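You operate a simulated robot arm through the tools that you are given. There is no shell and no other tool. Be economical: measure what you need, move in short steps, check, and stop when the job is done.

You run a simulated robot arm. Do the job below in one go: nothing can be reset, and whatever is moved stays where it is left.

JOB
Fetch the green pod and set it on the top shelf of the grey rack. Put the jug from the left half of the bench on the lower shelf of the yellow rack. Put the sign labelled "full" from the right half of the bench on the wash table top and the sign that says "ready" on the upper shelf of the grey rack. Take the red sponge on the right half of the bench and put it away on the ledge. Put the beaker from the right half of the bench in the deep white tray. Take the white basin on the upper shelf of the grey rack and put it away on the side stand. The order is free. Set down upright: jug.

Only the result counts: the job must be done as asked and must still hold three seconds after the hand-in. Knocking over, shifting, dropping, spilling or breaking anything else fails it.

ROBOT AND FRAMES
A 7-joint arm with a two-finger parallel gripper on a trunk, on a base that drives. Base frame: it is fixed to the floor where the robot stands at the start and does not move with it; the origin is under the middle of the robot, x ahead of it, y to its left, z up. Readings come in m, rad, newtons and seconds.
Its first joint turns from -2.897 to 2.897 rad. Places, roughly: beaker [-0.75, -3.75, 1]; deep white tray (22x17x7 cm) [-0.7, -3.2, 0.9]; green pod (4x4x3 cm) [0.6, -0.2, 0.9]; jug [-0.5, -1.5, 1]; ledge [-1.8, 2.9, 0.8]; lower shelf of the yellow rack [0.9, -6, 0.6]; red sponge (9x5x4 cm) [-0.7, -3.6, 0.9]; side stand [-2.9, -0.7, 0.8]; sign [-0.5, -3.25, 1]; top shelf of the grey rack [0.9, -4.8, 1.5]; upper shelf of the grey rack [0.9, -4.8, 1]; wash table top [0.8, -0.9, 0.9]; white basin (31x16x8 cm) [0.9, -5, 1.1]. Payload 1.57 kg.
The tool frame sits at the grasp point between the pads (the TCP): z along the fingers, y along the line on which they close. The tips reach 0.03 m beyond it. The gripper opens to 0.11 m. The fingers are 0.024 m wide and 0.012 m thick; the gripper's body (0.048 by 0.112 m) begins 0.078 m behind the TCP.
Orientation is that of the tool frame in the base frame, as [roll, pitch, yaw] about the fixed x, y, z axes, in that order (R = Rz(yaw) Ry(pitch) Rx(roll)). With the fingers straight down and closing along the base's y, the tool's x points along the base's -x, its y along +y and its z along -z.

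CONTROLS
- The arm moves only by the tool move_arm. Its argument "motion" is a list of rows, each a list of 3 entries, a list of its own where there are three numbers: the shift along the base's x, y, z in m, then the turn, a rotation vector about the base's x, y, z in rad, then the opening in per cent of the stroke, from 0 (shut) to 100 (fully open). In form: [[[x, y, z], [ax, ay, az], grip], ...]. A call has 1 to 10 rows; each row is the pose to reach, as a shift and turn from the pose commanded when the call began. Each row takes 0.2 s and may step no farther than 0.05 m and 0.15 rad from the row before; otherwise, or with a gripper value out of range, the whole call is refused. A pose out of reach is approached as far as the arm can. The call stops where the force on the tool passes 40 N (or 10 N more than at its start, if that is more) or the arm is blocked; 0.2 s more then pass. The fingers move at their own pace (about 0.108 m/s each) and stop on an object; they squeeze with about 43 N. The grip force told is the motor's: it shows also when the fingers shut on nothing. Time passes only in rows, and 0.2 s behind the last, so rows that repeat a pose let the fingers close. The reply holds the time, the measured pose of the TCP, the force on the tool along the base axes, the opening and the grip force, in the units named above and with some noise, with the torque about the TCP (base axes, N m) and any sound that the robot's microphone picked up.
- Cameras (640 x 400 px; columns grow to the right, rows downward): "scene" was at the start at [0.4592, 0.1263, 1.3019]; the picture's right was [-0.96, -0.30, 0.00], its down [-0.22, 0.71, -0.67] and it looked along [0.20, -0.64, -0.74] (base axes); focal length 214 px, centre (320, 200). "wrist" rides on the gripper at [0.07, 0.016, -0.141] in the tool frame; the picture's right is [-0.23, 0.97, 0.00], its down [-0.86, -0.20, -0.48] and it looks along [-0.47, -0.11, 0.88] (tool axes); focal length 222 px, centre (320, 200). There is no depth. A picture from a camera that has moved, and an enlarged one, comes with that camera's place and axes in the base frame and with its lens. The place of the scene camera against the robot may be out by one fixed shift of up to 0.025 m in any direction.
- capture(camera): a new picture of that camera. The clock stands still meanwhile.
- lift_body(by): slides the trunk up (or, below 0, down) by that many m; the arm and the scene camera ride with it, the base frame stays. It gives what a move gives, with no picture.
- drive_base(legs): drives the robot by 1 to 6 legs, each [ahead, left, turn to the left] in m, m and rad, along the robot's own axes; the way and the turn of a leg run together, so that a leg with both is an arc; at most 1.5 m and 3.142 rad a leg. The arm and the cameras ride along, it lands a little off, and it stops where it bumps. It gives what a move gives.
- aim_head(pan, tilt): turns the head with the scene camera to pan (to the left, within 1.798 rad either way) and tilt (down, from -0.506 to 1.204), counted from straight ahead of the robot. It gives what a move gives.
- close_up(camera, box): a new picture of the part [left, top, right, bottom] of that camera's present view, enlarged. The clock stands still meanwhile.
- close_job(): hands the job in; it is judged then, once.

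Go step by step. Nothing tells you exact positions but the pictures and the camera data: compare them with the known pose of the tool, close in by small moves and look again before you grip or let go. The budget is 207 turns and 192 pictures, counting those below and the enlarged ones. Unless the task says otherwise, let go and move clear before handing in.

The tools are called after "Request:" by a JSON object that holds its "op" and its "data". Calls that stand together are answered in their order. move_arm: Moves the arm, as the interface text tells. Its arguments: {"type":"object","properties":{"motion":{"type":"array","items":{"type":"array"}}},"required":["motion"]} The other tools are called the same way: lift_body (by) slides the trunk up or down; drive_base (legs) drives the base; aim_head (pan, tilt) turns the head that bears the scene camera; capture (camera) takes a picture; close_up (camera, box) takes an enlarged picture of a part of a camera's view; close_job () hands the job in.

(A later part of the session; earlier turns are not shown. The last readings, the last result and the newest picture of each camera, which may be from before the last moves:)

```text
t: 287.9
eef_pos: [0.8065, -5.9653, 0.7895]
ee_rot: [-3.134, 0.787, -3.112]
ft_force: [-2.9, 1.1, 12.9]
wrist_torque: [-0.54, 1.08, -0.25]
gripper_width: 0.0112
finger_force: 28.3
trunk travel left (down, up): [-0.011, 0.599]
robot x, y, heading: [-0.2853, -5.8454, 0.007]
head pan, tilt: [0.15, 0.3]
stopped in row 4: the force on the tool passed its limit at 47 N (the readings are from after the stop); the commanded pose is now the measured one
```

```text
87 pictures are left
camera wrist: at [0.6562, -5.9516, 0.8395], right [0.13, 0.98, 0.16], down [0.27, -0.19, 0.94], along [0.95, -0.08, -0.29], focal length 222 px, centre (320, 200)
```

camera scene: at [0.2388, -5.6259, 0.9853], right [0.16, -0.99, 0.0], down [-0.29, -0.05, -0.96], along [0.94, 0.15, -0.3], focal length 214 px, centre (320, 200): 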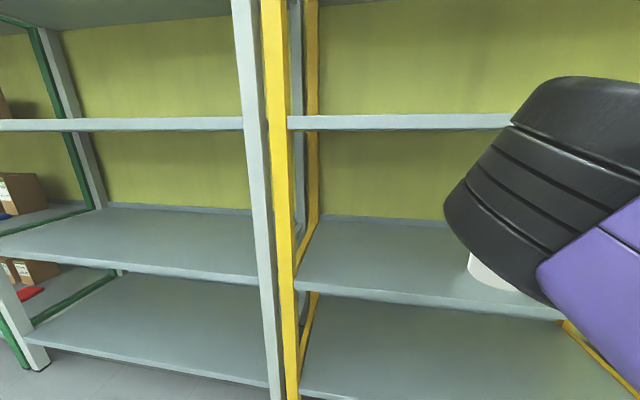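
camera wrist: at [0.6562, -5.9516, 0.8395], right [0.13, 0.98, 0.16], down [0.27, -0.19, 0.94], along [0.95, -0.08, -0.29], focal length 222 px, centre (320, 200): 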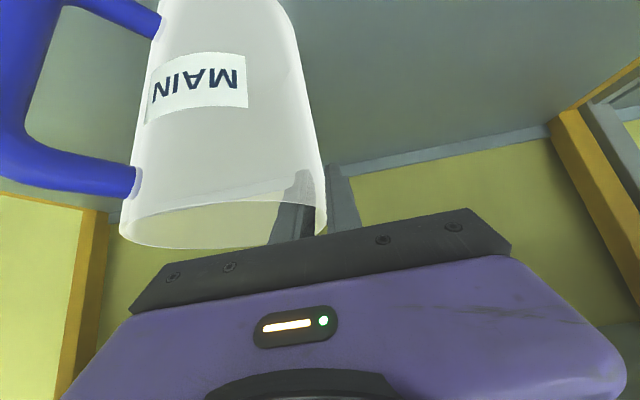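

Request:
{"op": "close_up", "data": {"camera": "scene", "box": [430, 220, 590, 320]}}

Request:
{"op": "close_up", "data": {"camera": "wrist", "box": [80, 0, 400, 200]}}

```text
4.00 times, centred on (510, 270) of scene
camera zoom: at [0.2388, -5.6259, 0.9853], right [0.16, -0.99, 0.0], down [-0.29, -0.05, -0.96], along [0.94, 0.15, -0.3], focal length 858 px, centre (-440, -80)
```

zoom: 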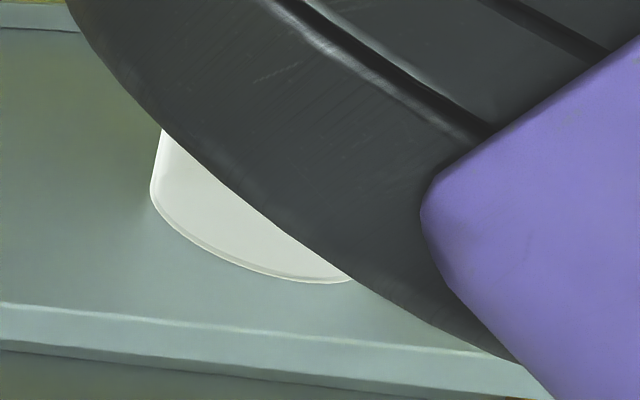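

```text
2.00 times, centred on (240, 100) of wrist
camera zoom: at [0.6562, -5.9516, 0.8395], right [0.13, 0.98, 0.16], down [0.27, -0.19, 0.94], along [0.95, -0.08, -0.29], focal length 444 px, centre (480, 400)
```

zoom: 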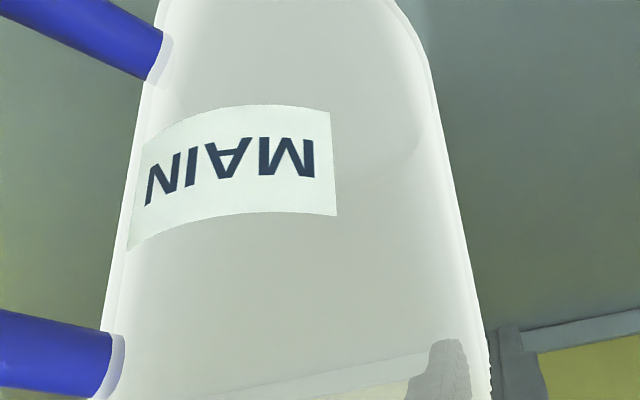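

The jug's bottom is on the shelf. I relieve the pressure slightly, then open.

Request:
{"op": "move_arm", "data": {"motion": [[[0, 0, 0.003], [0, 0, 0], 0], [[0, 0, 0.003], [0, -0.015, 0], 0]]}}

Request:
{"op": "move_arm", "data": {"motion": [[[0, 0, 0], [0, 0, 0], 15], [[0, 0, 0], [0, 0, 0], 30], [[0, 0, 0], [0, 0, 0], 50], [[0, 0, 0], [0, 0, 0], 50]]}}

Request:
{"op": "capture", "data": {"camera": "wrist"}}

```text
t: 288.5
eef_pos: [0.806, -5.9645, 0.7913]
ee_rot: [-3.138, 0.799, -3.109]
ft_force: [-3.6, -0.6, 7.3]
wrist_torque: [-0.55, 1.1, -0.23]
gripper_width: 0.0107
finger_force: 27.9
trunk travel left (down, up): [-0.011, 0.599]
robot x, y, heading: [-0.2891, -5.8475, 0.012]
head pan, tilt: [0.15, 0.3]
```

```text
t: 289.5
eef_pos: [0.8057, -5.9652, 0.791]
ee_rot: [-3.137, 0.8, -3.113]
ft_force: [-1.4, -1.0, 0.3]
wrist_torque: [-0.03, 0.02, 0.03]
gripper_width: 0.0549
finger_force: 0.1
trunk travel left (down, up): [-0.011, 0.599]
robot x, y, heading: [-0.2862, -5.8459, 0.015]
head pan, tilt: [0.15, 0.3]
```

```text
84 pictures are left
camera wrist: at [0.656, -5.9517, 0.838], right [0.13, 0.98, 0.16], down [0.26, -0.19, 0.95], along [0.96, -0.08, -0.28], focal length 222 px, centre (320, 200)
```

wrist: 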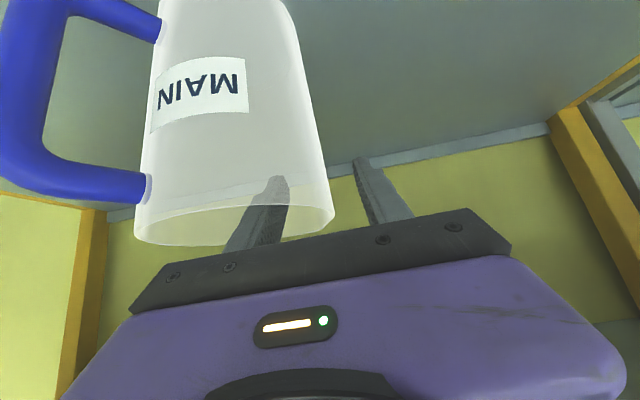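

Released and upright. I raise straight up, then back out.

Request:
{"op": "move_arm", "data": {"motion": [[[0, 0, 0.02], [0, 0, 0], 50], [[0, 0, 0.04], [0, 0, 0], 50], [[0, 0, 0.06], [0, 0, 0], 50], [[0, 0, 0.075], [0, 0, 0], 50]]}}

Request:
{"op": "drive_base", "data": {"legs": [[-0.3, 0, 0]]}}

Request:
{"op": "capture", "data": {"camera": "wrist"}}

```text
t: 290.5
eef_pos: [0.8041, -5.964, 0.8655]
ee_rot: [-3.136, 0.798, -3.111]
ft_force: [-0.3, -0.2, 0.8]
wrist_torque: [-0.02, -0.03, -0.02]
gripper_width: 0.055
finger_force: 0.1
trunk travel left (down, up): [-0.011, 0.599]
robot x, y, heading: [-0.2868, -5.846, 0.008]
head pan, tilt: [0.15, 0.3]
```

```text
t: 292.5
eef_pos: [0.51, -5.9658, 0.8661]
ee_rot: [-3.137, 0.798, -3.11]
ft_force: [0.0, 0.4, 0.0]
wrist_torque: [-0.03, -0.02, 0.01]
gripper_width: 0.055
finger_force: 0.0
trunk travel left (down, up): [-0.011, 0.599]
robot x, y, heading: [-0.5866, -5.8524, 0.017]
head pan, tilt: [0.15, 0.3]
```

```text
83 pictures are left
camera wrist: at [0.3591, -5.9534, 0.9136], right [0.13, 0.98, 0.16], down [0.26, -0.19, 0.95], along [0.96, -0.08, -0.28], focal length 222 px, centre (320, 200)
```

wrist: 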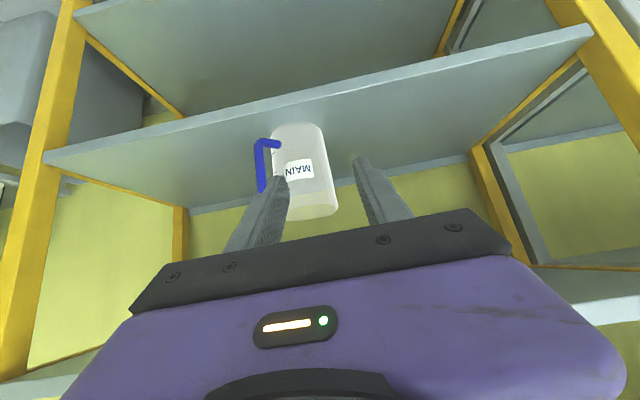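

The jug stands upright on the lower shelf. Next is the bench's right half: I raise the trunk, turn toward the bench end and look.

Request:
{"op": "lift_body", "data": {"by": 0.4}}

Request:
{"op": "drive_base", "data": {"legs": [[-0.2, 0, 0], [0, 0, 1.556], [0.75, 0, 0]]}}

Request:
{"op": "aim_head", "data": {"pan": -0.25, "tilt": 0.5}}

Request:
{"op": "capture", "data": {"camera": "scene"}}

Request:
{"op": "capture", "data": {"camera": "wrist"}}

```text
t: 296.4
eef_pos: [0.5098, -5.965, 1.2657]
ee_rot: [-3.136, 0.798, -3.11]
ft_force: [0.7, 0.4, 0.5]
wrist_torque: [-0.02, -0.01, -0.04]
gripper_width: 0.055
finger_force: 0.2
trunk travel left (down, up): [-0.411, 0.199]
robot x, y, heading: [-0.5828, -5.8514, 0.011]
head pan, tilt: [0.15, 0.3]
```

```text
t: 305.3
eef_pos: [-0.6705, -4.0303, 1.2671]
ee_rot: [-3.135, 0.799, -1.541]
ft_force: [-0.7, -0.1, -0.5]
wrist_torque: [0.01, 0.01, 0.01]
gripper_width: 0.055
finger_force: 0.1
trunk travel left (down, up): [-0.411, 0.199]
robot x, y, heading: [-0.7918, -5.1244, 1.581]
head pan, tilt: [0.15, 0.3]
```

```text
t: 306.2
eef_pos: [-0.67, -4.0312, 1.266]
ee_rot: [-3.138, 0.799, -1.542]
ft_force: [0.0, -0.5, -0.4]
wrist_torque: [0.02, 0.05, 0.0]
gripper_width: 0.0553
finger_force: 0.2
trunk travel left (down, up): [-0.411, 0.199]
robot x, y, heading: [-0.7911, -5.123, 1.579]
head pan, tilt: [-0.25, 0.499]
```

```text
82 pictures are left
camera scene: at [-0.963, -4.6065, 1.3668], right [0.97, -0.24, 0.0], down [-0.11, -0.46, -0.88], along [0.21, 0.85, -0.48], focal length 214 px, centre (320, 200)
```

scene: 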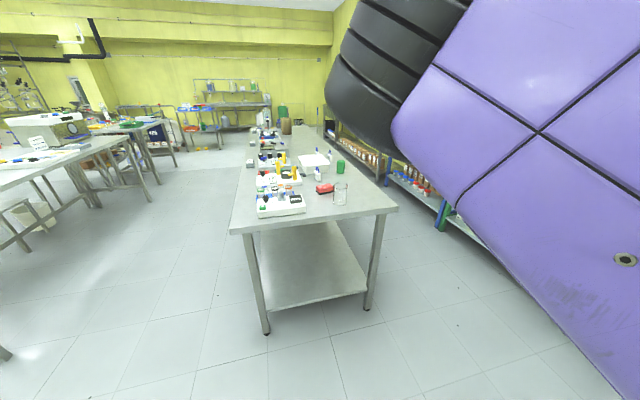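

```text
81 pictures are left
camera wrist: at [-0.6831, -4.1804, 1.3136], right [-0.98, 0.13, 0.16], down [0.19, 0.26, 0.95], along [0.08, 0.96, -0.28], focal length 222 px, centre (320, 200)
```

wrist: 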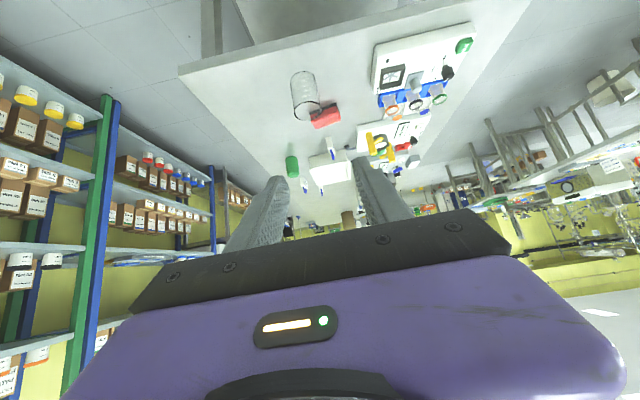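

Request:
{"op": "close_up", "data": {"camera": "scene", "box": [240, 120, 368, 200]}}

Request:
{"op": "close_up", "data": {"camera": "wrist", "box": [250, 50, 410, 150]}}

Request:
{"op": "close_up", "data": {"camera": "wrist", "box": [270, 130, 398, 210]}}

```text
5.00 times, centred on (304, 160) of scene
camera zoom: at [-0.963, -4.6065, 1.3668], right [0.97, -0.24, 0.0], down [-0.11, -0.46, -0.88], along [0.21, 0.85, -0.48], focal length 1072 px, centre (400, 400)
```

zoom: 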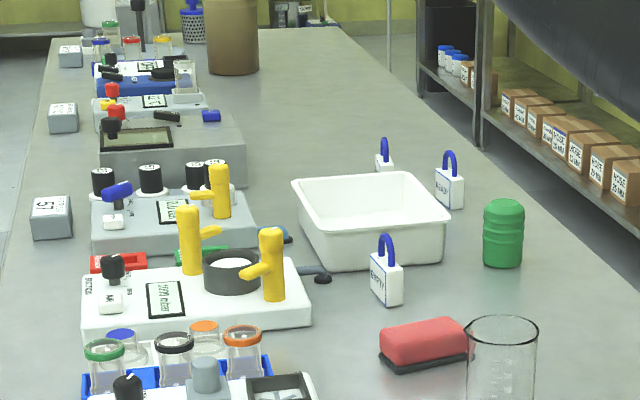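

```text
4.00 times, centred on (330, 100) of wrist
camera zoom: at [-0.6831, -4.1804, 1.3136], right [-0.98, 0.13, 0.16], down [0.19, 0.26, 0.95], along [0.08, 0.96, -0.28], focal length 888 px, centre (280, 600)
```

zoom: 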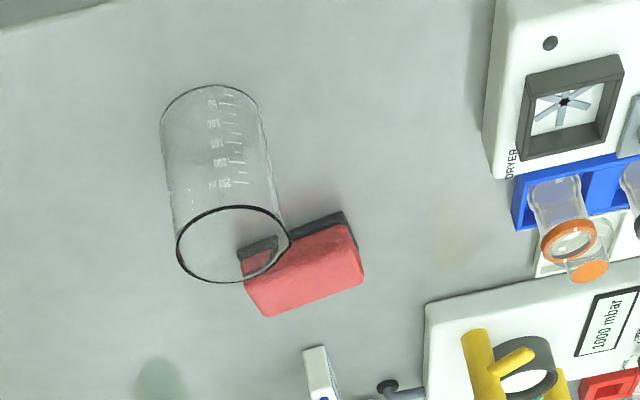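

```text
5.00 times, centred on (334, 170) of wrist
camera zoom: at [-0.6831, -4.1804, 1.3136], right [-0.98, 0.13, 0.16], down [0.19, 0.26, 0.95], along [0.08, 0.96, -0.28], focal length 1111 px, centre (250, 350)
```

zoom: 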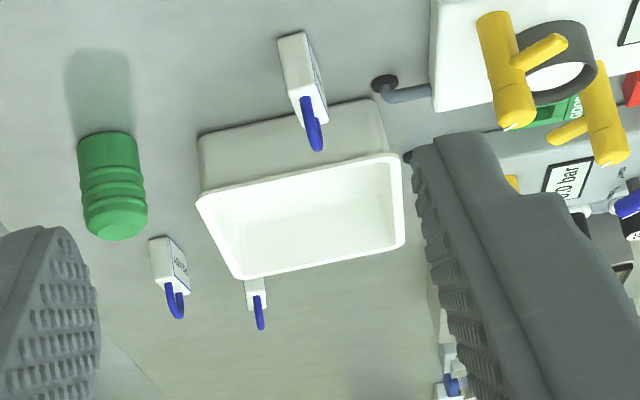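

From here I see the beaker (-0.65, -3.71), red sponge (-0.70, -3.59), white tray (-0.67, -3.17) and three padlock-like signs. First the beaker: I open fully, drive so it lies below the fingers and lower part-way.

Request:
{"op": "move_arm", "data": {"motion": [[[0, 0, 0], [0, 0, 0], 100], [[0, 0, 0], [0, 0, 0], 100]]}}

Request:
{"op": "drive_base", "data": {"legs": [[0.24, -0.02, -0.01]]}}

Request:
{"op": "lift_body", "data": {"by": -0.2}}

Request:
{"op": "capture", "data": {"camera": "wrist"}}

Request:
{"op": "capture", "data": {"camera": "scene"}}

```text
t: 306.8
eef_pos: [-0.6712, -4.031, 1.266]
ee_rot: [-3.136, 0.801, -1.542]
ft_force: [0.7, 0.1, -1.1]
wrist_torque: [0.01, 0.01, -0.02]
gripper_width: 0.1099
finger_force: 0.2
trunk travel left (down, up): [-0.411, 0.199]
robot x, y, heading: [-0.7874, -5.1203, 1.58]
head pan, tilt: [-0.25, 0.499]
```

```text
t: 308.6
eef_pos: [-0.6428, -3.7891, 1.2669]
ee_rot: [-3.137, 0.799, -1.549]
ft_force: [0.1, 0.6, -0.1]
wrist_torque: [0.0, 0.0, -0.02]
gripper_width: 0.11
finger_force: 0.0
trunk travel left (down, up): [-0.411, 0.199]
robot x, y, heading: [-0.7707, -4.8772, 1.572]
head pan, tilt: [-0.25, 0.499]
```

```text
t: 310.8
eef_pos: [-0.6431, -3.7897, 1.0655]
ee_rot: [-3.137, 0.799, -1.55]
ft_force: [0.7, 0.6, 0.6]
wrist_torque: [-0.03, -0.02, 0.02]
gripper_width: 0.1101
finger_force: 0.1
trunk travel left (down, up): [-0.211, 0.399]
robot x, y, heading: [-0.7695, -4.8826, 1.572]
head pan, tilt: [-0.25, 0.499]
```

```text
77 pictures are left
camera wrist: at [-0.6571, -3.9387, 1.1137], right [-0.98, 0.14, 0.16], down [0.19, 0.26, 0.95], along [0.09, 0.96, -0.28], focal length 222 px, centre (320, 200)
```

wrist: 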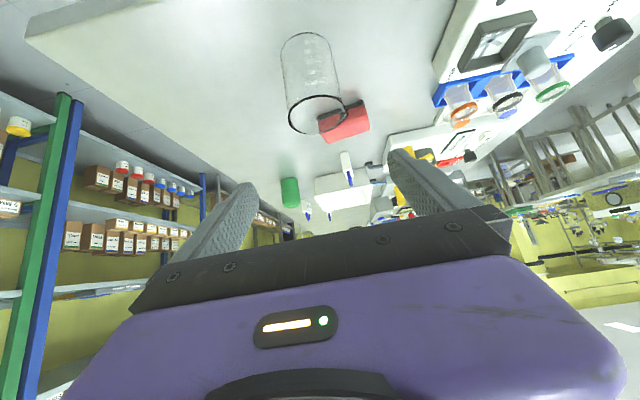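

```text
76 pictures are left
camera scene: at [-0.9403, -4.3627, 1.1668], right [0.97, -0.25, 0.0], down [-0.12, -0.46, -0.88], along [0.22, 0.85, -0.48], focal length 214 px, centre (320, 200)
```

scene: 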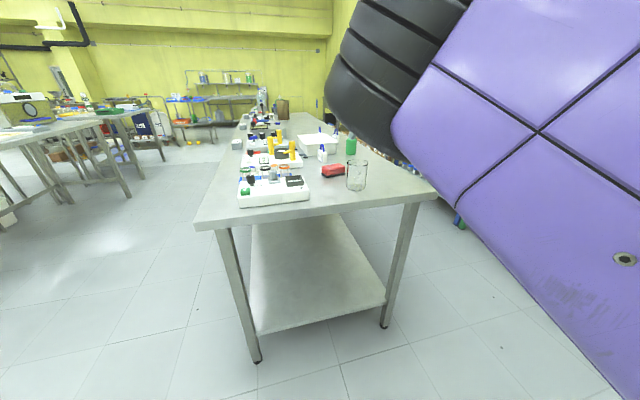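

Beaker rim centre ≈(-0.649, -3.695), z≈0.93. I advance, lower by 0.09, and check.

Request:
{"op": "drive_base", "data": {"legs": [[0.093, 0.006, 0]]}}

Request:
{"op": "lift_body", "data": {"by": -0.08}}

Request:
{"op": "capture", "data": {"camera": "wrist"}}

```text
t: 311.9
eef_pos: [-0.6492, -3.6952, 1.0647]
ee_rot: [-3.137, 0.799, -1.549]
ft_force: [0.4, 0.1, -0.8]
wrist_torque: [0.04, 0.03, -0.02]
gripper_width: 0.1101
finger_force: 0.1
trunk travel left (down, up): [-0.211, 0.399]
robot x, y, heading: [-0.7766, -4.7881, 1.57]
head pan, tilt: [-0.25, 0.499]
```

```text
t: 313.1
eef_pos: [-0.6502, -3.6949, 0.9851]
ee_rot: [-3.136, 0.798, -1.549]
ft_force: [-0.4, -0.1, -0.1]
wrist_torque: [-0.02, 0.01, -0.02]
gripper_width: 0.1102
finger_force: 0.0
trunk travel left (down, up): [-0.131, 0.479]
robot x, y, heading: [-0.7745, -4.7853, 1.577]
head pan, tilt: [-0.25, 0.499]
```

```text
75 pictures are left
camera wrist: at [-0.6634, -3.8444, 1.0336], right [-0.98, 0.14, 0.16], down [0.19, 0.26, 0.95], along [0.09, 0.96, -0.28], focal length 222 px, centre (320, 200)
```

wrist: 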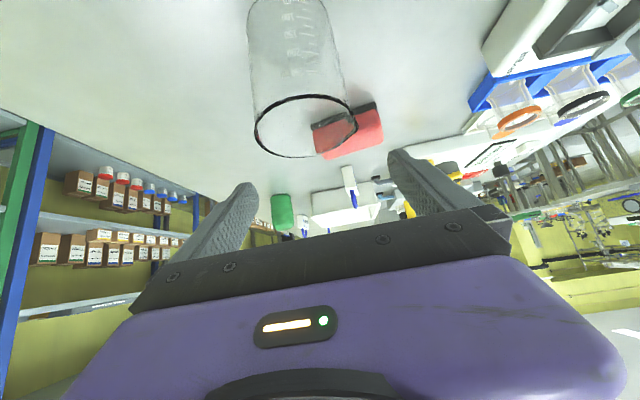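

I back off 18 mm to be centred (y≈-3.713) and lower 75 mm.

Request:
{"op": "drive_base", "data": {"legs": [[-0.018, 0.0, 0]]}}

Request:
{"op": "lift_body", "data": {"by": -0.075}}

Request:
{"op": "capture", "data": {"camera": "wrist"}}

```text
t: 313.8
eef_pos: [-0.6494, -3.7138, 0.9855]
ee_rot: [-3.137, 0.8, -1.549]
ft_force: [-1.1, 0.7, 0.3]
wrist_torque: [0.01, 0.02, -0.03]
gripper_width: 0.1101
finger_force: 0.0
trunk travel left (down, up): [-0.131, 0.479]
robot x, y, heading: [-0.775, -4.8017, 1.57]
head pan, tilt: [-0.25, 0.499]
```

```text
t: 315.0
eef_pos: [-0.6499, -3.7128, 0.9115]
ee_rot: [-3.135, 0.8, -1.551]
ft_force: [0.2, -0.6, 0.3]
wrist_torque: [-0.01, -0.01, -0.02]
gripper_width: 0.1101
finger_force: 0.0
trunk travel left (down, up): [-0.056, 0.554]
robot x, y, heading: [-0.7805, -4.8002, 1.573]
head pan, tilt: [-0.25, 0.499]
```

```text
74 pictures are left
camera wrist: at [-0.6636, -3.8626, 0.9587], right [-0.98, 0.14, 0.16], down [0.19, 0.26, 0.95], along [0.09, 0.96, -0.28], focal length 222 px, centre (320, 200)
```

wrist: 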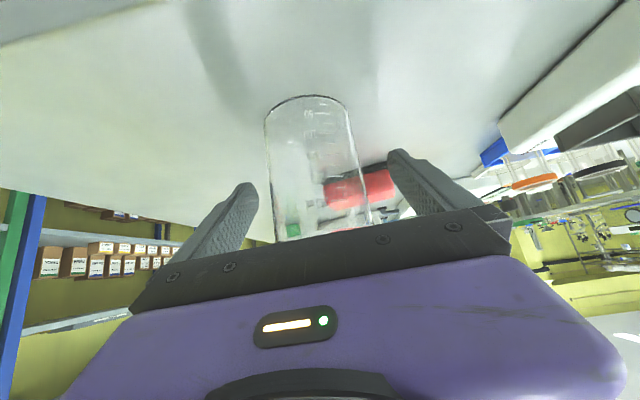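

The beaker is between the fingers. I close and lift.

Request:
{"op": "move_arm", "data": {"motion": [[[0, 0, 0], [0, 0, 0], 80], [[0, 0, 0], [0, 0, 0], 60], [[0, 0, 0], [0, 0, 0], 40], [[0, 0, 0], [0, 0, 0], 20], [[0, 0, 0], [0, 0, 0], 20]]}}

Request:
{"op": "lift_body", "data": {"by": 0.05}}

Request:
{"op": "capture", "data": {"camera": "wrist"}}

Request:
{"op": "close_up", "data": {"camera": "scene", "box": [240, 100, 440, 225]}}

```text
t: 316.2
eef_pos: [-0.6496, -3.7125, 0.9098]
ee_rot: [-3.136, 0.8, -1.551]
ft_force: [0.6, -0.1, 1.3]
wrist_torque: [-0.01, 0.04, 0.03]
gripper_width: 0.0699
finger_force: 43.4
trunk travel left (down, up): [-0.056, 0.554]
robot x, y, heading: [-0.7785, -4.8017, 1.575]
head pan, tilt: [-0.25, 0.499]
```

```text
t: 317.1
eef_pos: [-0.6489, -3.7132, 0.9613]
ee_rot: [-3.138, 0.8, -1.55]
ft_force: [0.5, 0.4, -0.7]
wrist_torque: [0.01, -0.01, 0.01]
gripper_width: 0.0695
finger_force: 42.6
trunk travel left (down, up): [-0.106, 0.504]
robot x, y, heading: [-0.7754, -4.8065, 1.57]
head pan, tilt: [-0.25, 0.499]
```

```text
73 pictures are left
camera wrist: at [-0.6636, -3.8626, 1.0085], right [-0.98, 0.14, 0.16], down [0.19, 0.26, 0.95], along [0.09, 0.96, -0.28], focal length 222 px, centre (320, 200)
```

wrist: 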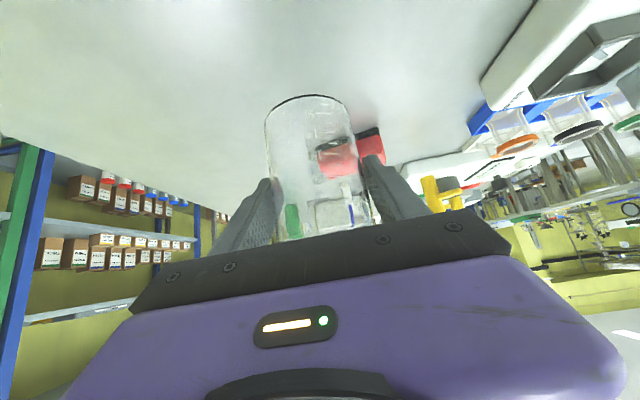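

```text
3.20 times, centred on (340, 162) of scene
camera zoom: at [-0.9467, -4.2866, 1.0617], right [0.97, -0.25, 0.0], down [-0.12, -0.46, -0.88], along [0.22, 0.85, -0.48], focal length 686 px, centre (256, 320)
```

zoom: 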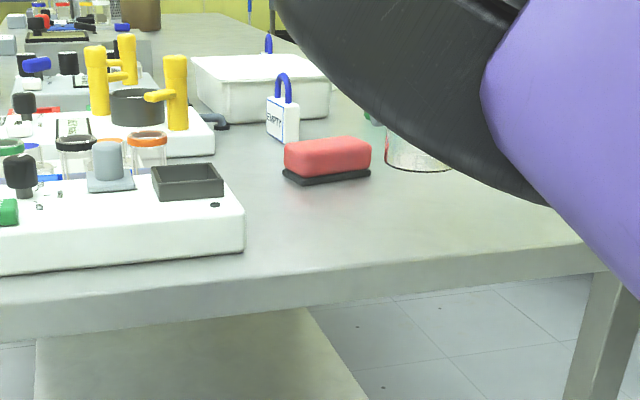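

The beaker is held. I raise it above the other items and move up toward the tray.

Request:
{"op": "lift_body", "data": {"by": 0.2}}

Request:
{"op": "drive_base", "data": {"legs": [[0.36, 0.0, 0]]}}

Request:
{"op": "capture", "data": {"camera": "wrist"}}

Request:
{"op": "capture", "data": {"camera": "scene"}}

```text
t: 319.2
eef_pos: [-0.6496, -3.7143, 1.1604]
ee_rot: [-3.135, 0.801, -1.551]
ft_force: [0.2, 0.2, -0.3]
wrist_torque: [0.01, -0.01, 0.0]
gripper_width: 0.0699
finger_force: 43.1
trunk travel left (down, up): [-0.306, 0.304]
robot x, y, heading: [-0.7776, -4.8027, 1.573]
head pan, tilt: [-0.25, 0.499]
```

```text
t: 321.6
eef_pos: [-0.6529, -3.3558, 1.1608]
ee_rot: [-3.136, 0.798, -1.546]
ft_force: [-0.5, 0.5, -0.8]
wrist_torque: [0.0, 0.03, -0.04]
gripper_width: 0.0696
finger_force: 43.6
trunk travel left (down, up): [-0.306, 0.304]
robot x, y, heading: [-0.7801, -4.4441, 1.577]
head pan, tilt: [-0.25, 0.499]
```

```text
71 pictures are left
camera wrist: at [-0.6667, -3.504, 1.2085], right [-0.98, 0.14, 0.16], down [0.19, 0.26, 0.95], along [0.09, 0.96, -0.28], focal length 222 px, centre (320, 200)
```

wrist: 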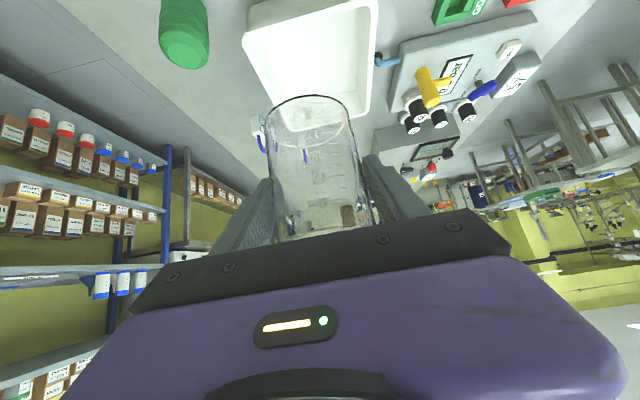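

```text
70 pictures are left
camera scene: at [-0.9488, -3.9287, 1.2617], right [0.97, -0.24, 0.0], down [-0.12, -0.46, -0.88], along [0.21, 0.85, -0.48], focal length 214 px, centre (320, 200)
```

scene: 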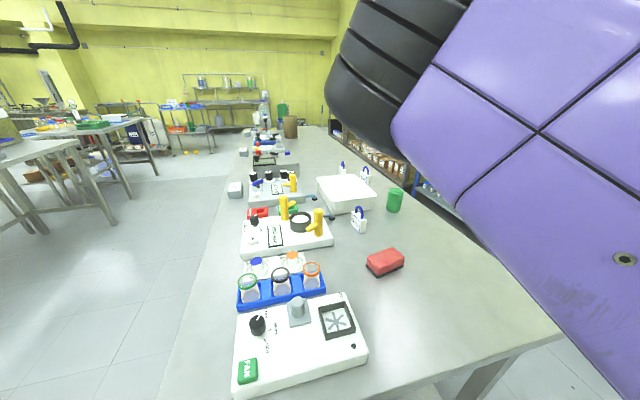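

The tray's inner centre is about (-0.664, -3.19). I advance and lower the beaker into it.

Request:
{"op": "drive_base", "data": {"legs": [[0.12, 0.01, 0]]}}

Request:
{"op": "move_arm", "data": {"motion": [[[0, 0.023, 0], [0, 0, 0], 20], [[0, 0.046, 0], [0, 0, 0], 20]]}}

Request:
{"op": "lift_body", "data": {"by": -0.13}}

Request:
{"op": "capture", "data": {"camera": "wrist"}}

Request:
{"op": "close_up", "data": {"camera": "scene", "box": [240, 120, 440, 245]}}

```text
t: 322.8
eef_pos: [-0.6641, -3.2346, 1.1605]
ee_rot: [-3.137, 0.8, -1.546]
ft_force: [0.3, -0.1, -1.0]
wrist_torque: [-0.03, -0.04, 0.03]
gripper_width: 0.0695
finger_force: 43.0
trunk travel left (down, up): [-0.306, 0.304]
robot x, y, heading: [-0.7864, -4.3268, 1.572]
head pan, tilt: [-0.25, 0.499]
```

```text
t: 323.4
eef_pos: [-0.6645, -3.1915, 1.1602]
ee_rot: [-3.137, 0.797, -1.546]
ft_force: [-0.2, 0.1, -0.4]
wrist_torque: [-0.02, -0.05, -0.05]
gripper_width: 0.0694
finger_force: 43.0
trunk travel left (down, up): [-0.306, 0.304]
robot x, y, heading: [-0.787, -4.3292, 1.57]
head pan, tilt: [-0.25, 0.499]
```

```text
t: 325.0
eef_pos: [-0.6637, -3.1919, 1.0308]
ee_rot: [-3.135, 0.797, -1.545]
ft_force: [1.1, 0.0, -0.7]
wrist_torque: [0.0, 0.0, -0.02]
gripper_width: 0.0696
finger_force: 42.4
trunk travel left (down, up): [-0.176, 0.434]
robot x, y, heading: [-0.7871, -4.3274, 1.574]
head pan, tilt: [-0.25, 0.499]
```

```text
69 pictures are left
camera wrist: at [-0.6774, -3.3411, 1.0789], right [-0.98, 0.14, 0.16], down [0.19, 0.26, 0.95], along [0.09, 0.96, -0.28], focal length 222 px, centre (320, 200)
```

wrist: 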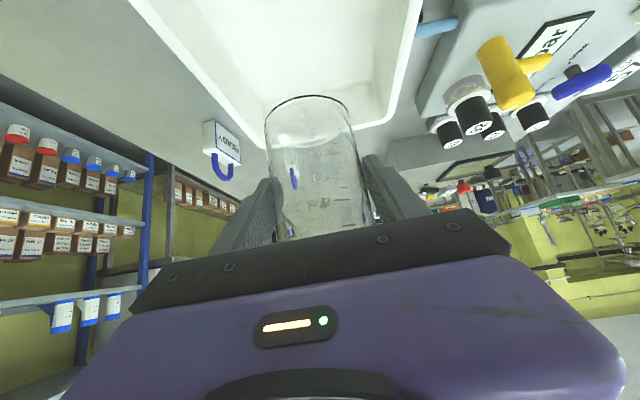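

```text
3.20 times, centred on (340, 182) of scene
camera zoom: at [-0.9595, -3.8106, 1.1318], right [0.97, -0.24, 0.0], down [-0.12, -0.46, -0.88], along [0.21, 0.85, -0.48], focal length 686 px, centre (256, 256)
```

zoom: 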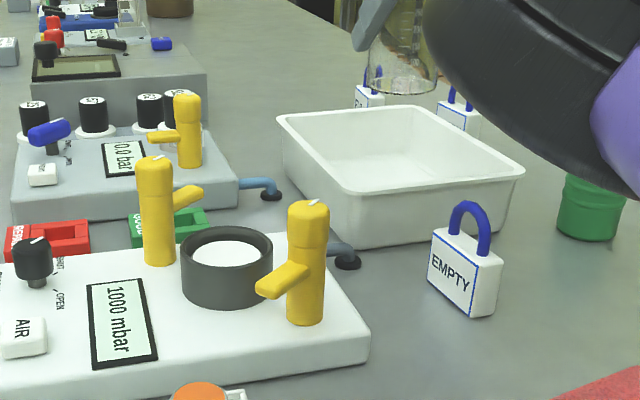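

Laterally fine. I move 25 mm further in (also to keep the camera clear of the EMPTY sign) and lower.

Request:
{"op": "move_arm", "data": {"motion": [[[0, 0.025, 0], [0, 0, 0], 20]]}}

Request:
{"op": "lift_body", "data": {"by": -0.085}}

Request:
{"op": "move_arm", "data": {"motion": [[[0, 0, -0.005], [0, 0, 0], 20], [[0, 0, -0.01], [0, 0, 0], 20], [[0, 0, -0.015], [0, 0, 0], 20], [[0, 0, -0.02], [0, 0, 0], 20], [[0, 0, -0.025], [0, 0, 0], 20], [[0, 0, -0.03], [0, 0, 0], 20]]}}

Request:
{"op": "capture", "data": {"camera": "wrist"}}

Request:
{"op": "close_up", "data": {"camera": "scene", "box": [260, 100, 460, 225]}}

```text
t: 325.4
eef_pos: [-0.6654, -3.167, 1.0302]
ee_rot: [-3.137, 0.798, -1.545]
ft_force: [-0.8, 0.7, 0.1]
wrist_torque: [0.01, -0.03, -0.05]
gripper_width: 0.0696
finger_force: 43.2
trunk travel left (down, up): [-0.176, 0.434]
robot x, y, heading: [-0.7896, -4.3276, 1.576]
head pan, tilt: [-0.25, 0.499]
```

```text
t: 326.6
eef_pos: [-0.6634, -3.1667, 0.9459]
ee_rot: [-3.136, 0.799, -1.547]
ft_force: [0.4, -0.6, -0.6]
wrist_torque: [-0.06, -0.03, 0.02]
gripper_width: 0.0694
finger_force: 42.9
trunk travel left (down, up): [-0.091, 0.519]
robot x, y, heading: [-0.7906, -4.3266, 1.574]
head pan, tilt: [-0.25, 0.499]
```

```text
t: 328.0
eef_pos: [-0.6637, -3.1661, 0.9174]
ee_rot: [-3.138, 0.799, -1.549]
ft_force: [0.1, 0.4, -0.5]
wrist_torque: [-0.06, -0.01, 0.03]
gripper_width: 0.0694
finger_force: 43.4
trunk travel left (down, up): [-0.091, 0.519]
robot x, y, heading: [-0.7843, -4.326, 1.574]
head pan, tilt: [-0.25, 0.499]
```

```text
67 pictures are left
camera wrist: at [-0.6775, -3.3163, 0.964], right [-0.98, 0.14, 0.16], down [0.19, 0.26, 0.95], along [0.09, 0.96, -0.28], focal length 222 px, centre (320, 200)
```

wrist: 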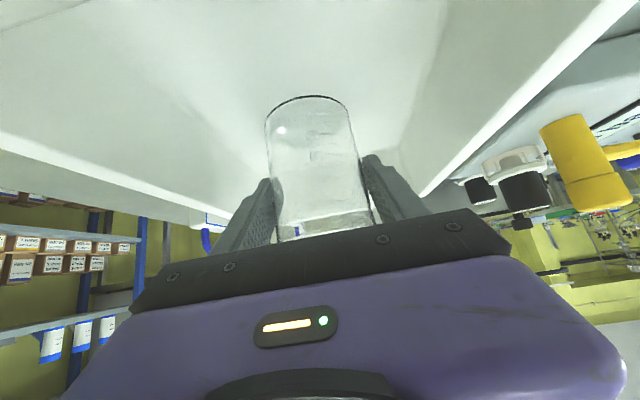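

```text
3.20 times, centred on (360, 162) of scene
camera zoom: at [-0.9595, -3.8107, 1.0467], right [0.97, -0.24, 0.0], down [-0.12, -0.46, -0.88], along [0.21, 0.85, -0.48], focal length 686 px, centre (192, 320)
```

zoom: 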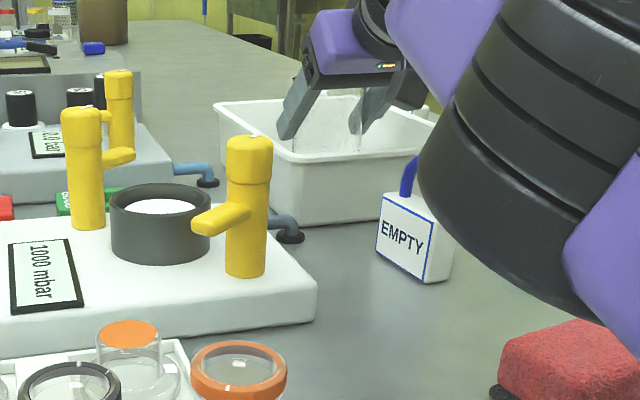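

Close to the tray floor. I lower a few millimetres more with the trunk and watch the force.

Request:
{"op": "lift_body", "data": {"by": -0.006}}

```text
t: 328.5
eef_pos: [-0.6634, -3.1669, 0.9147]
ee_rot: [-3.135, 0.806, -1.545]
ft_force: [-0.4, -2.8, 23.2]
wrist_torque: [-0.47, 0.47, 0.07]
gripper_width: 0.0695
finger_force: 43.1
trunk travel left (down, up): [-0.085, 0.525]
robot x, y, heading: [-0.7922, -4.3268, 1.573]
head pan, tilt: [-0.25, 0.499]
```

It touches (23 N). I ease up 4 mm, release, and rise.

Request:
{"op": "move_arm", "data": {"motion": [[[0, 0, 0.003], [0, 0, 0], 20], [[0, 0, 0.003], [0, 0, 0], 75], [[0, 0, 0.003], [0, 0, 0], 85], [[0, 0, 0.003], [0, 0, 0], 85]]}}

Request:
{"op": "lift_body", "data": {"by": 0.15}}

Request:
{"op": "capture", "data": {"camera": "wrist"}}

Request:
{"op": "close_up", "data": {"camera": "scene", "box": [240, 120, 440, 245]}}

```text
t: 329.5
eef_pos: [-0.6637, -3.1685, 0.9131]
ee_rot: [-3.136, 0.799, -1.547]
ft_force: [0.0, -0.2, 0.2]
wrist_torque: [0.0, 0.0, 0.0]
gripper_width: 0.0936
finger_force: 0.0
trunk travel left (down, up): [-0.085, 0.525]
robot x, y, heading: [-0.79, -4.3288, 1.573]
head pan, tilt: [-0.25, 0.499]
```

```text
t: 331.3
eef_pos: [-0.6646, -3.1667, 1.063]
ee_rot: [-3.135, 0.798, -1.545]
ft_force: [0.5, 0.4, -0.3]
wrist_torque: [-0.01, 0.01, -0.01]
gripper_width: 0.0933
finger_force: 0.1
trunk travel left (down, up): [-0.235, 0.375]
robot x, y, heading: [-0.7866, -4.3287, 1.576]
head pan, tilt: [-0.25, 0.499]
```

```text
65 pictures are left
camera wrist: at [-0.6768, -3.3166, 1.111], right [-0.98, 0.14, 0.16], down [0.19, 0.26, 0.95], along [0.09, 0.96, -0.28], focal length 222 px, centre (320, 200)
```

wrist: 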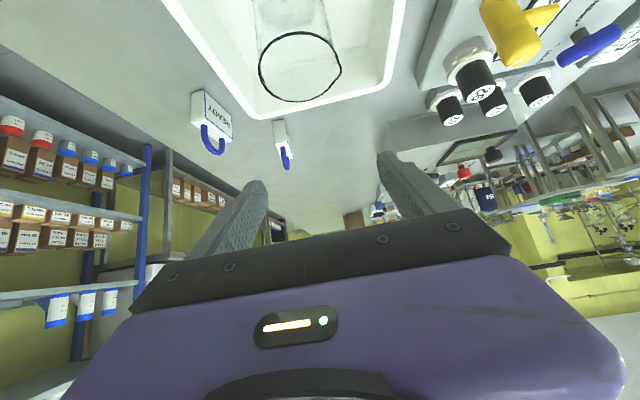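

```text
3.20 times, centred on (340, 182) of scene
camera zoom: at [-0.9595, -3.8107, 1.1907], right [0.97, -0.24, 0.0], down [-0.12, -0.46, -0.88], along [0.21, 0.85, -0.48], focal length 686 px, centre (256, 256)
```

zoom: 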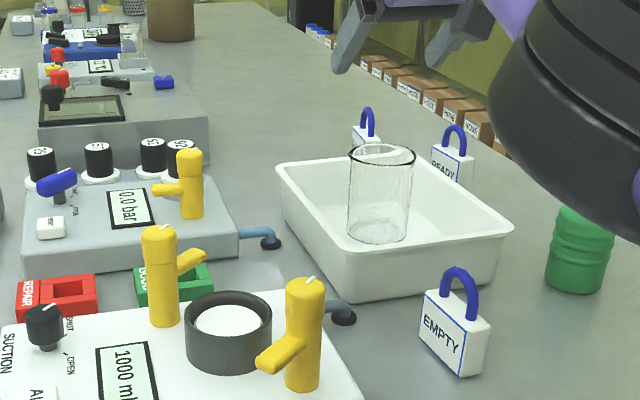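

The beaker stands in the tray, and the sign beside it reads READY. I enlarge to read the third sign.

Request:
{"op": "close_up", "data": {"camera": "wrist", "box": [180, 75, 308, 180]}}

Request:
{"op": "close_up", "data": {"camera": "scene", "box": [340, 148, 400, 186]}}

```text
3.81 times, centred on (244, 128) of wrist
camera zoom: at [-0.6768, -3.3166, 1.111], right [-0.98, 0.14, 0.16], down [0.19, 0.26, 0.95], along [0.09, 0.96, -0.28], focal length 846 px, centre (610, 476)
```

zoom: 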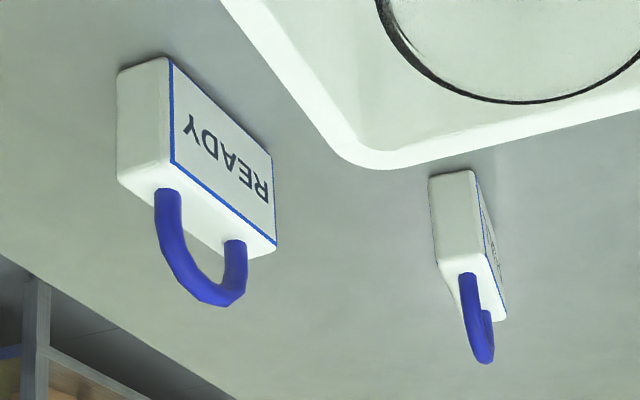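

```text
10.53 times, centred on (370, 167) of scene
camera zoom: at [-0.9595, -3.8107, 1.1907], right [0.97, -0.24, 0.0], down [-0.12, -0.46, -0.88], along [0.21, 0.85, -0.48], focal length 2258 px, centre (-206, 547)
```

zoom: 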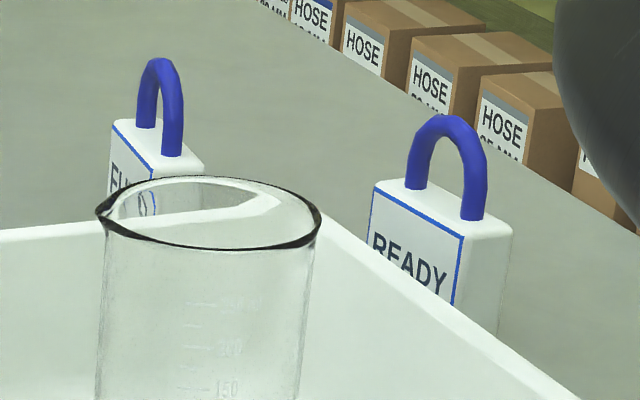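

The third sign reads FULL. READY is a 2.3 × 5.8 cm block at about (-0.514, -3.053), long along y. I will take it from a heading of about 112°, from the aisle corner, clear of the green cup. I reposition.

Request:
{"op": "lift_body", "data": {"by": 0.1}}

Request:
{"op": "drive_base", "data": {"legs": [[-0.1, 0, 0], [0, -0.81, 0], [0, 0, 0.381]]}}

Request:
{"op": "capture", "data": {"camera": "wrist"}}

Request:
{"op": "aim_head", "data": {"pan": -0.1, "tilt": 0.5}}

Request:
{"op": "capture", "data": {"camera": "scene"}}

```text
t: 332.6
eef_pos: [-0.6635, -3.1673, 1.1631]
ee_rot: [-3.136, 0.797, -1.546]
ft_force: [0.6, 0.0, -0.2]
wrist_torque: [0.0, -0.01, -0.01]
gripper_width: 0.0936
finger_force: 0.1
trunk travel left (down, up): [-0.335, 0.275]
robot x, y, heading: [-0.7899, -4.3274, 1.577]
head pan, tilt: [-0.25, 0.499]
```

```text
t: 338.9
eef_pos: [-0.2689, -3.3033, 1.1638]
ee_rot: [-3.136, 0.8, -1.181]
ft_force: [0.2, 0.3, 0.7]
wrist_torque: [-0.02, 0.0, -0.02]
gripper_width: 0.0936
finger_force: 0.1
trunk travel left (down, up): [-0.335, 0.275]
robot x, y, heading: [0.0307, -4.4325, 1.942]
head pan, tilt: [-0.25, 0.499]
```

```text
61 pictures are left
camera wrist: at [-0.2279, -3.4473, 1.2111], right [-0.96, -0.22, 0.16], down [0.09, 0.31, 0.95], along [-0.26, 0.93, -0.28], focal length 222 px, centre (320, 200)
```

wrist: 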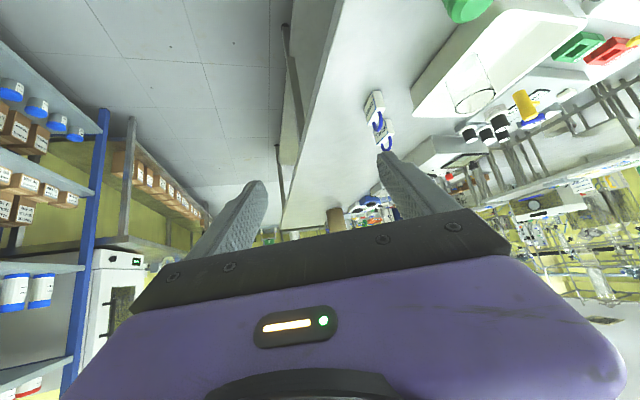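

```text
t: 339.6
eef_pos: [-0.2698, -3.3027, 1.164]
ee_rot: [-3.137, 0.799, -1.182]
ft_force: [0.1, 0.6, -0.1]
wrist_torque: [0.02, 0.01, 0.02]
gripper_width: 0.0936
finger_force: 0.1
trunk travel left (down, up): [-0.335, 0.275]
robot x, y, heading: [0.03, -4.4319, 1.943]
head pan, tilt: [-0.099, 0.499]
```

```text
60 pictures are left
camera scene: at [-0.3276, -4.0156, 1.2907], right [0.96, 0.27, 0.0], down [0.13, -0.46, -0.88], along [-0.23, 0.85, -0.48], focal length 214 px, centre (320, 200)
```

scene: 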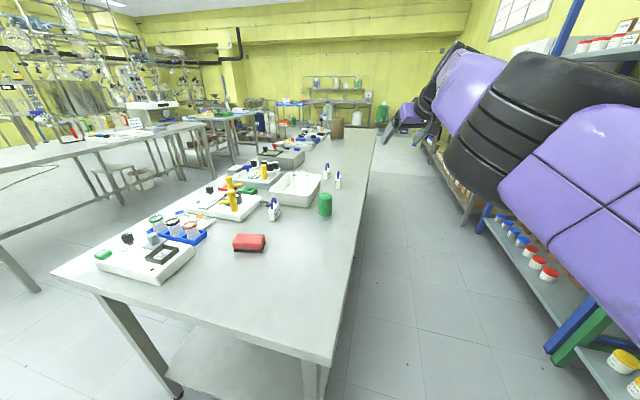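

Request:
{"op": "close_up", "data": {"camera": "wrist", "box": [340, 70, 436, 170]}}

Request:
{"op": "close_up", "data": {"camera": "scene", "box": [260, 150, 356, 210]}}

```text
4.00 times, centred on (388, 120) of wrist
camera zoom: at [-0.2279, -3.4473, 1.2112], right [-0.96, -0.22, 0.16], down [0.09, 0.31, 0.95], along [-0.26, 0.93, -0.28], focal length 888 px, centre (48, 520)
```

zoom: 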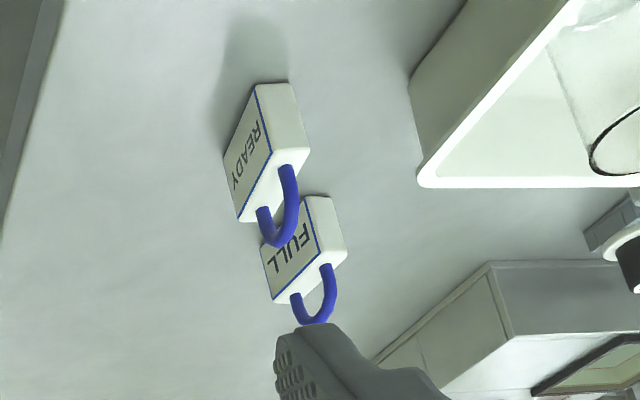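

```text
6.67 times, centred on (308, 180) of scene
camera zoom: at [-0.3276, -4.0156, 1.2907], right [0.96, 0.27, 0.0], down [0.13, -0.46, -0.88], along [-0.23, 0.85, -0.48], focal length 1430 px, centre (400, 333)
```

zoom: 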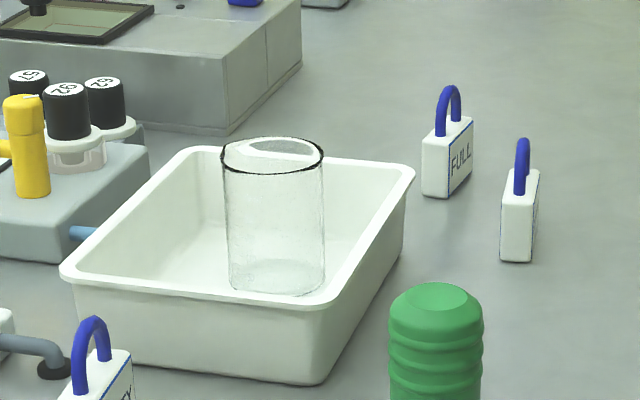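

READY's centre is confirmed at (-0.509, -3.052). I drive in and extend the arm a little, staying high.

Request:
{"op": "drive_base", "data": {"legs": [[0.255, 0.132, 0]]}}

Request:
{"op": "move_arm", "data": {"motion": [[[-0.012, 0.03, 0], [0, 0, -0.06], 60], [[-0.024, 0.06, 0], [0, 0, -0.12], 60]]}}

Request:
{"op": "lift_body", "data": {"by": -0.13}}

Request:
{"op": "capture", "data": {"camera": "wrist"}}

Request:
{"op": "capture", "data": {"camera": "scene"}}

```text
t: 341.6
eef_pos: [-0.4818, -3.1146, 1.1629]
ee_rot: [-3.137, 0.8, -1.182]
ft_force: [0.1, -0.2, 0.5]
wrist_torque: [-0.03, 0.0, 0.01]
gripper_width: 0.0935
finger_force: 0.0
trunk travel left (down, up): [-0.335, 0.275]
robot x, y, heading: [-0.1858, -4.2432, 1.94]
head pan, tilt: [-0.099, 0.499]
```

```text
t: 342.1
eef_pos: [-0.5029, -3.0963, 1.1242]
ee_rot: [-3.137, 0.8, -1.308]
ft_force: [2.7, 0.2, 0.3]
wrist_torque: [-0.04, 0.11, 0.11]
gripper_width: 0.0662
finger_force: 0.1
out of reach, approached as far as the arm can: row 1, 2
trunk travel left (down, up): [-0.335, 0.275]
robot x, y, heading: [-0.1848, -4.2432, 1.939]
head pan, tilt: [-0.099, 0.499]
```

```text
t: 343.7
eef_pos: [-0.5093, -3.0986, 0.9919]
ee_rot: [-3.136, 0.8, -1.302]
ft_force: [-1.0, -0.3, 0.5]
wrist_torque: [-0.04, -0.04, -0.01]
gripper_width: 0.066
finger_force: 0.1
trunk travel left (down, up): [-0.205, 0.405]
robot x, y, heading: [-0.1848, -4.2445, 1.938]
head pan, tilt: [-0.099, 0.499]
```

```text
57 pictures are left
camera wrist: at [-0.4853, -3.2464, 1.0402], right [-0.98, -0.1, 0.16], down [0.12, 0.3, 0.95], along [-0.14, 0.95, -0.28], focal length 222 px, centre (320, 200)
```

wrist: 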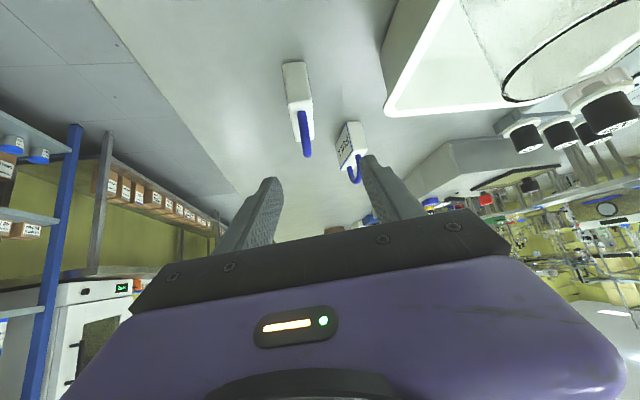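

```text
56 pictures are left
camera scene: at [-0.541, -3.8273, 1.1608], right [0.96, 0.27, 0.0], down [0.13, -0.46, -0.88], along [-0.23, 0.85, -0.48], focal length 214 px, centre (320, 200)
```

scene: 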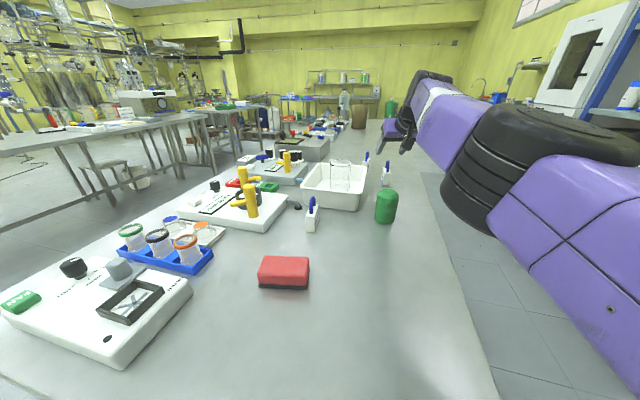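

Aligned in x. I drive 4 cm further and lower over the sign.

Request:
{"op": "drive_base", "data": {"legs": [[0.041, -0.016, 0]]}}

Request:
{"op": "lift_body", "data": {"by": -0.06}}

Request:
{"op": "capture", "data": {"camera": "wrist"}}

```text
t: 344.6
eef_pos: [-0.5086, -3.0538, 0.9922]
ee_rot: [-3.137, 0.798, -1.303]
ft_force: [0.0, 0.1, 0.6]
wrist_torque: [-0.01, 0.02, 0.03]
gripper_width: 0.066
finger_force: 0.1
trunk travel left (down, up): [-0.205, 0.405]
robot x, y, heading: [-0.1838, -4.2, 1.943]
head pan, tilt: [-0.099, 0.499]
```

```text
t: 345.6
eef_pos: [-0.5084, -3.0538, 0.9314]
ee_rot: [-3.137, 0.8, -1.301]
ft_force: [0.1, -0.1, 0.5]
wrist_torque: [0.0, -0.01, -0.01]
gripper_width: 0.066
finger_force: 0.0
trunk travel left (down, up): [-0.145, 0.465]
robot x, y, heading: [-0.1837, -4.2002, 1.943]
head pan, tilt: [-0.099, 0.499]
```

```text
55 pictures are left
camera wrist: at [-0.4856, -3.2021, 0.9801], right [-0.98, -0.1, 0.16], down [0.12, 0.3, 0.95], along [-0.15, 0.95, -0.28], focal length 222 px, centre (320, 200)
```

wrist: 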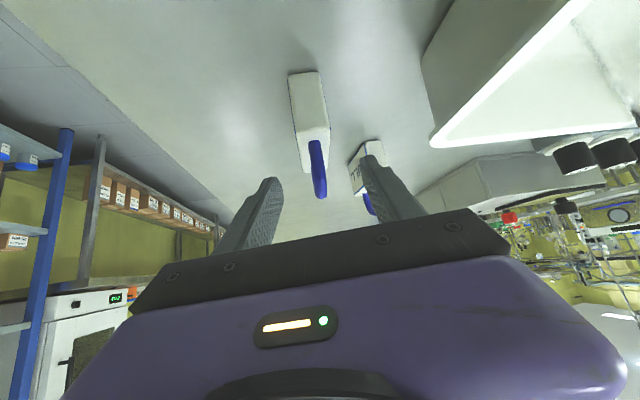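

Centred on READY, with FULL clear behind. I lower the last 38 mm and grip.

Request:
{"op": "lift_body", "data": {"by": -0.038}}

Request:
{"op": "move_arm", "data": {"motion": [[[0, 0, 0], [0, 0, 0], 40], [[0, 0, 0], [0, 0, 0], 20], [[0, 0, 0], [0, 0, 0], 0], [[0, 0, 0], [0, 0, 0], 0]]}}

Request:
{"op": "lift_body", "data": {"by": 0.1}}

Request:
{"op": "capture", "data": {"camera": "wrist"}}

```text
t: 346.4
eef_pos: [-0.5092, -3.0534, 0.8943]
ee_rot: [-3.137, 0.799, -1.303]
ft_force: [0.9, -0.2, 0.7]
wrist_torque: [-0.03, 0.0, 0.02]
gripper_width: 0.066
finger_force: 0.0
trunk travel left (down, up): [-0.107, 0.503]
robot x, y, heading: [-0.1812, -4.1983, 1.942]
head pan, tilt: [-0.099, 0.499]
```

```text
t: 347.4
eef_pos: [-0.5096, -3.0546, 0.8945]
ee_rot: [-3.137, 0.8, -1.302]
ft_force: [-0.5, -0.3, 0.9]
wrist_torque: [0.02, 0.06, 0.01]
gripper_width: 0.0233
finger_force: 35.1
trunk travel left (down, up): [-0.107, 0.503]
robot x, y, heading: [-0.1836, -4.2003, 1.939]
head pan, tilt: [-0.099, 0.499]
```

```text
t: 348.8
eef_pos: [-0.5096, -3.0538, 0.9947]
ee_rot: [-3.136, 0.798, -1.302]
ft_force: [0.3, -0.2, -1.1]
wrist_torque: [0.01, 0.01, 0.01]
gripper_width: 0.0232
finger_force: 35.5
trunk travel left (down, up): [-0.207, 0.403]
robot x, y, heading: [-0.1859, -4.1964, 1.939]
head pan, tilt: [-0.099, 0.499]
```

```text
54 pictures are left
camera wrist: at [-0.4856, -3.2022, 1.0419], right [-0.98, -0.1, 0.16], down [0.12, 0.3, 0.95], along [-0.15, 0.95, -0.28], focal length 222 px, centre (320, 200)
```

wrist: 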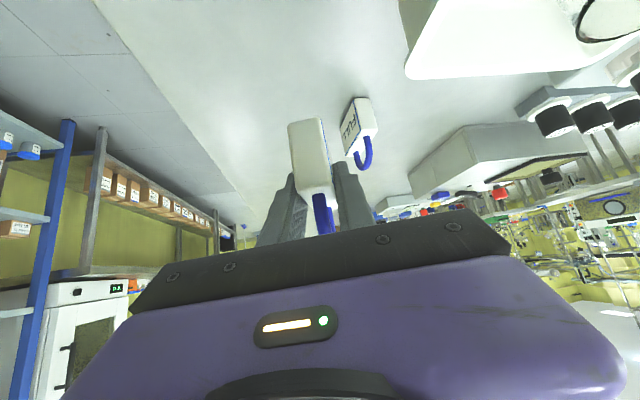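

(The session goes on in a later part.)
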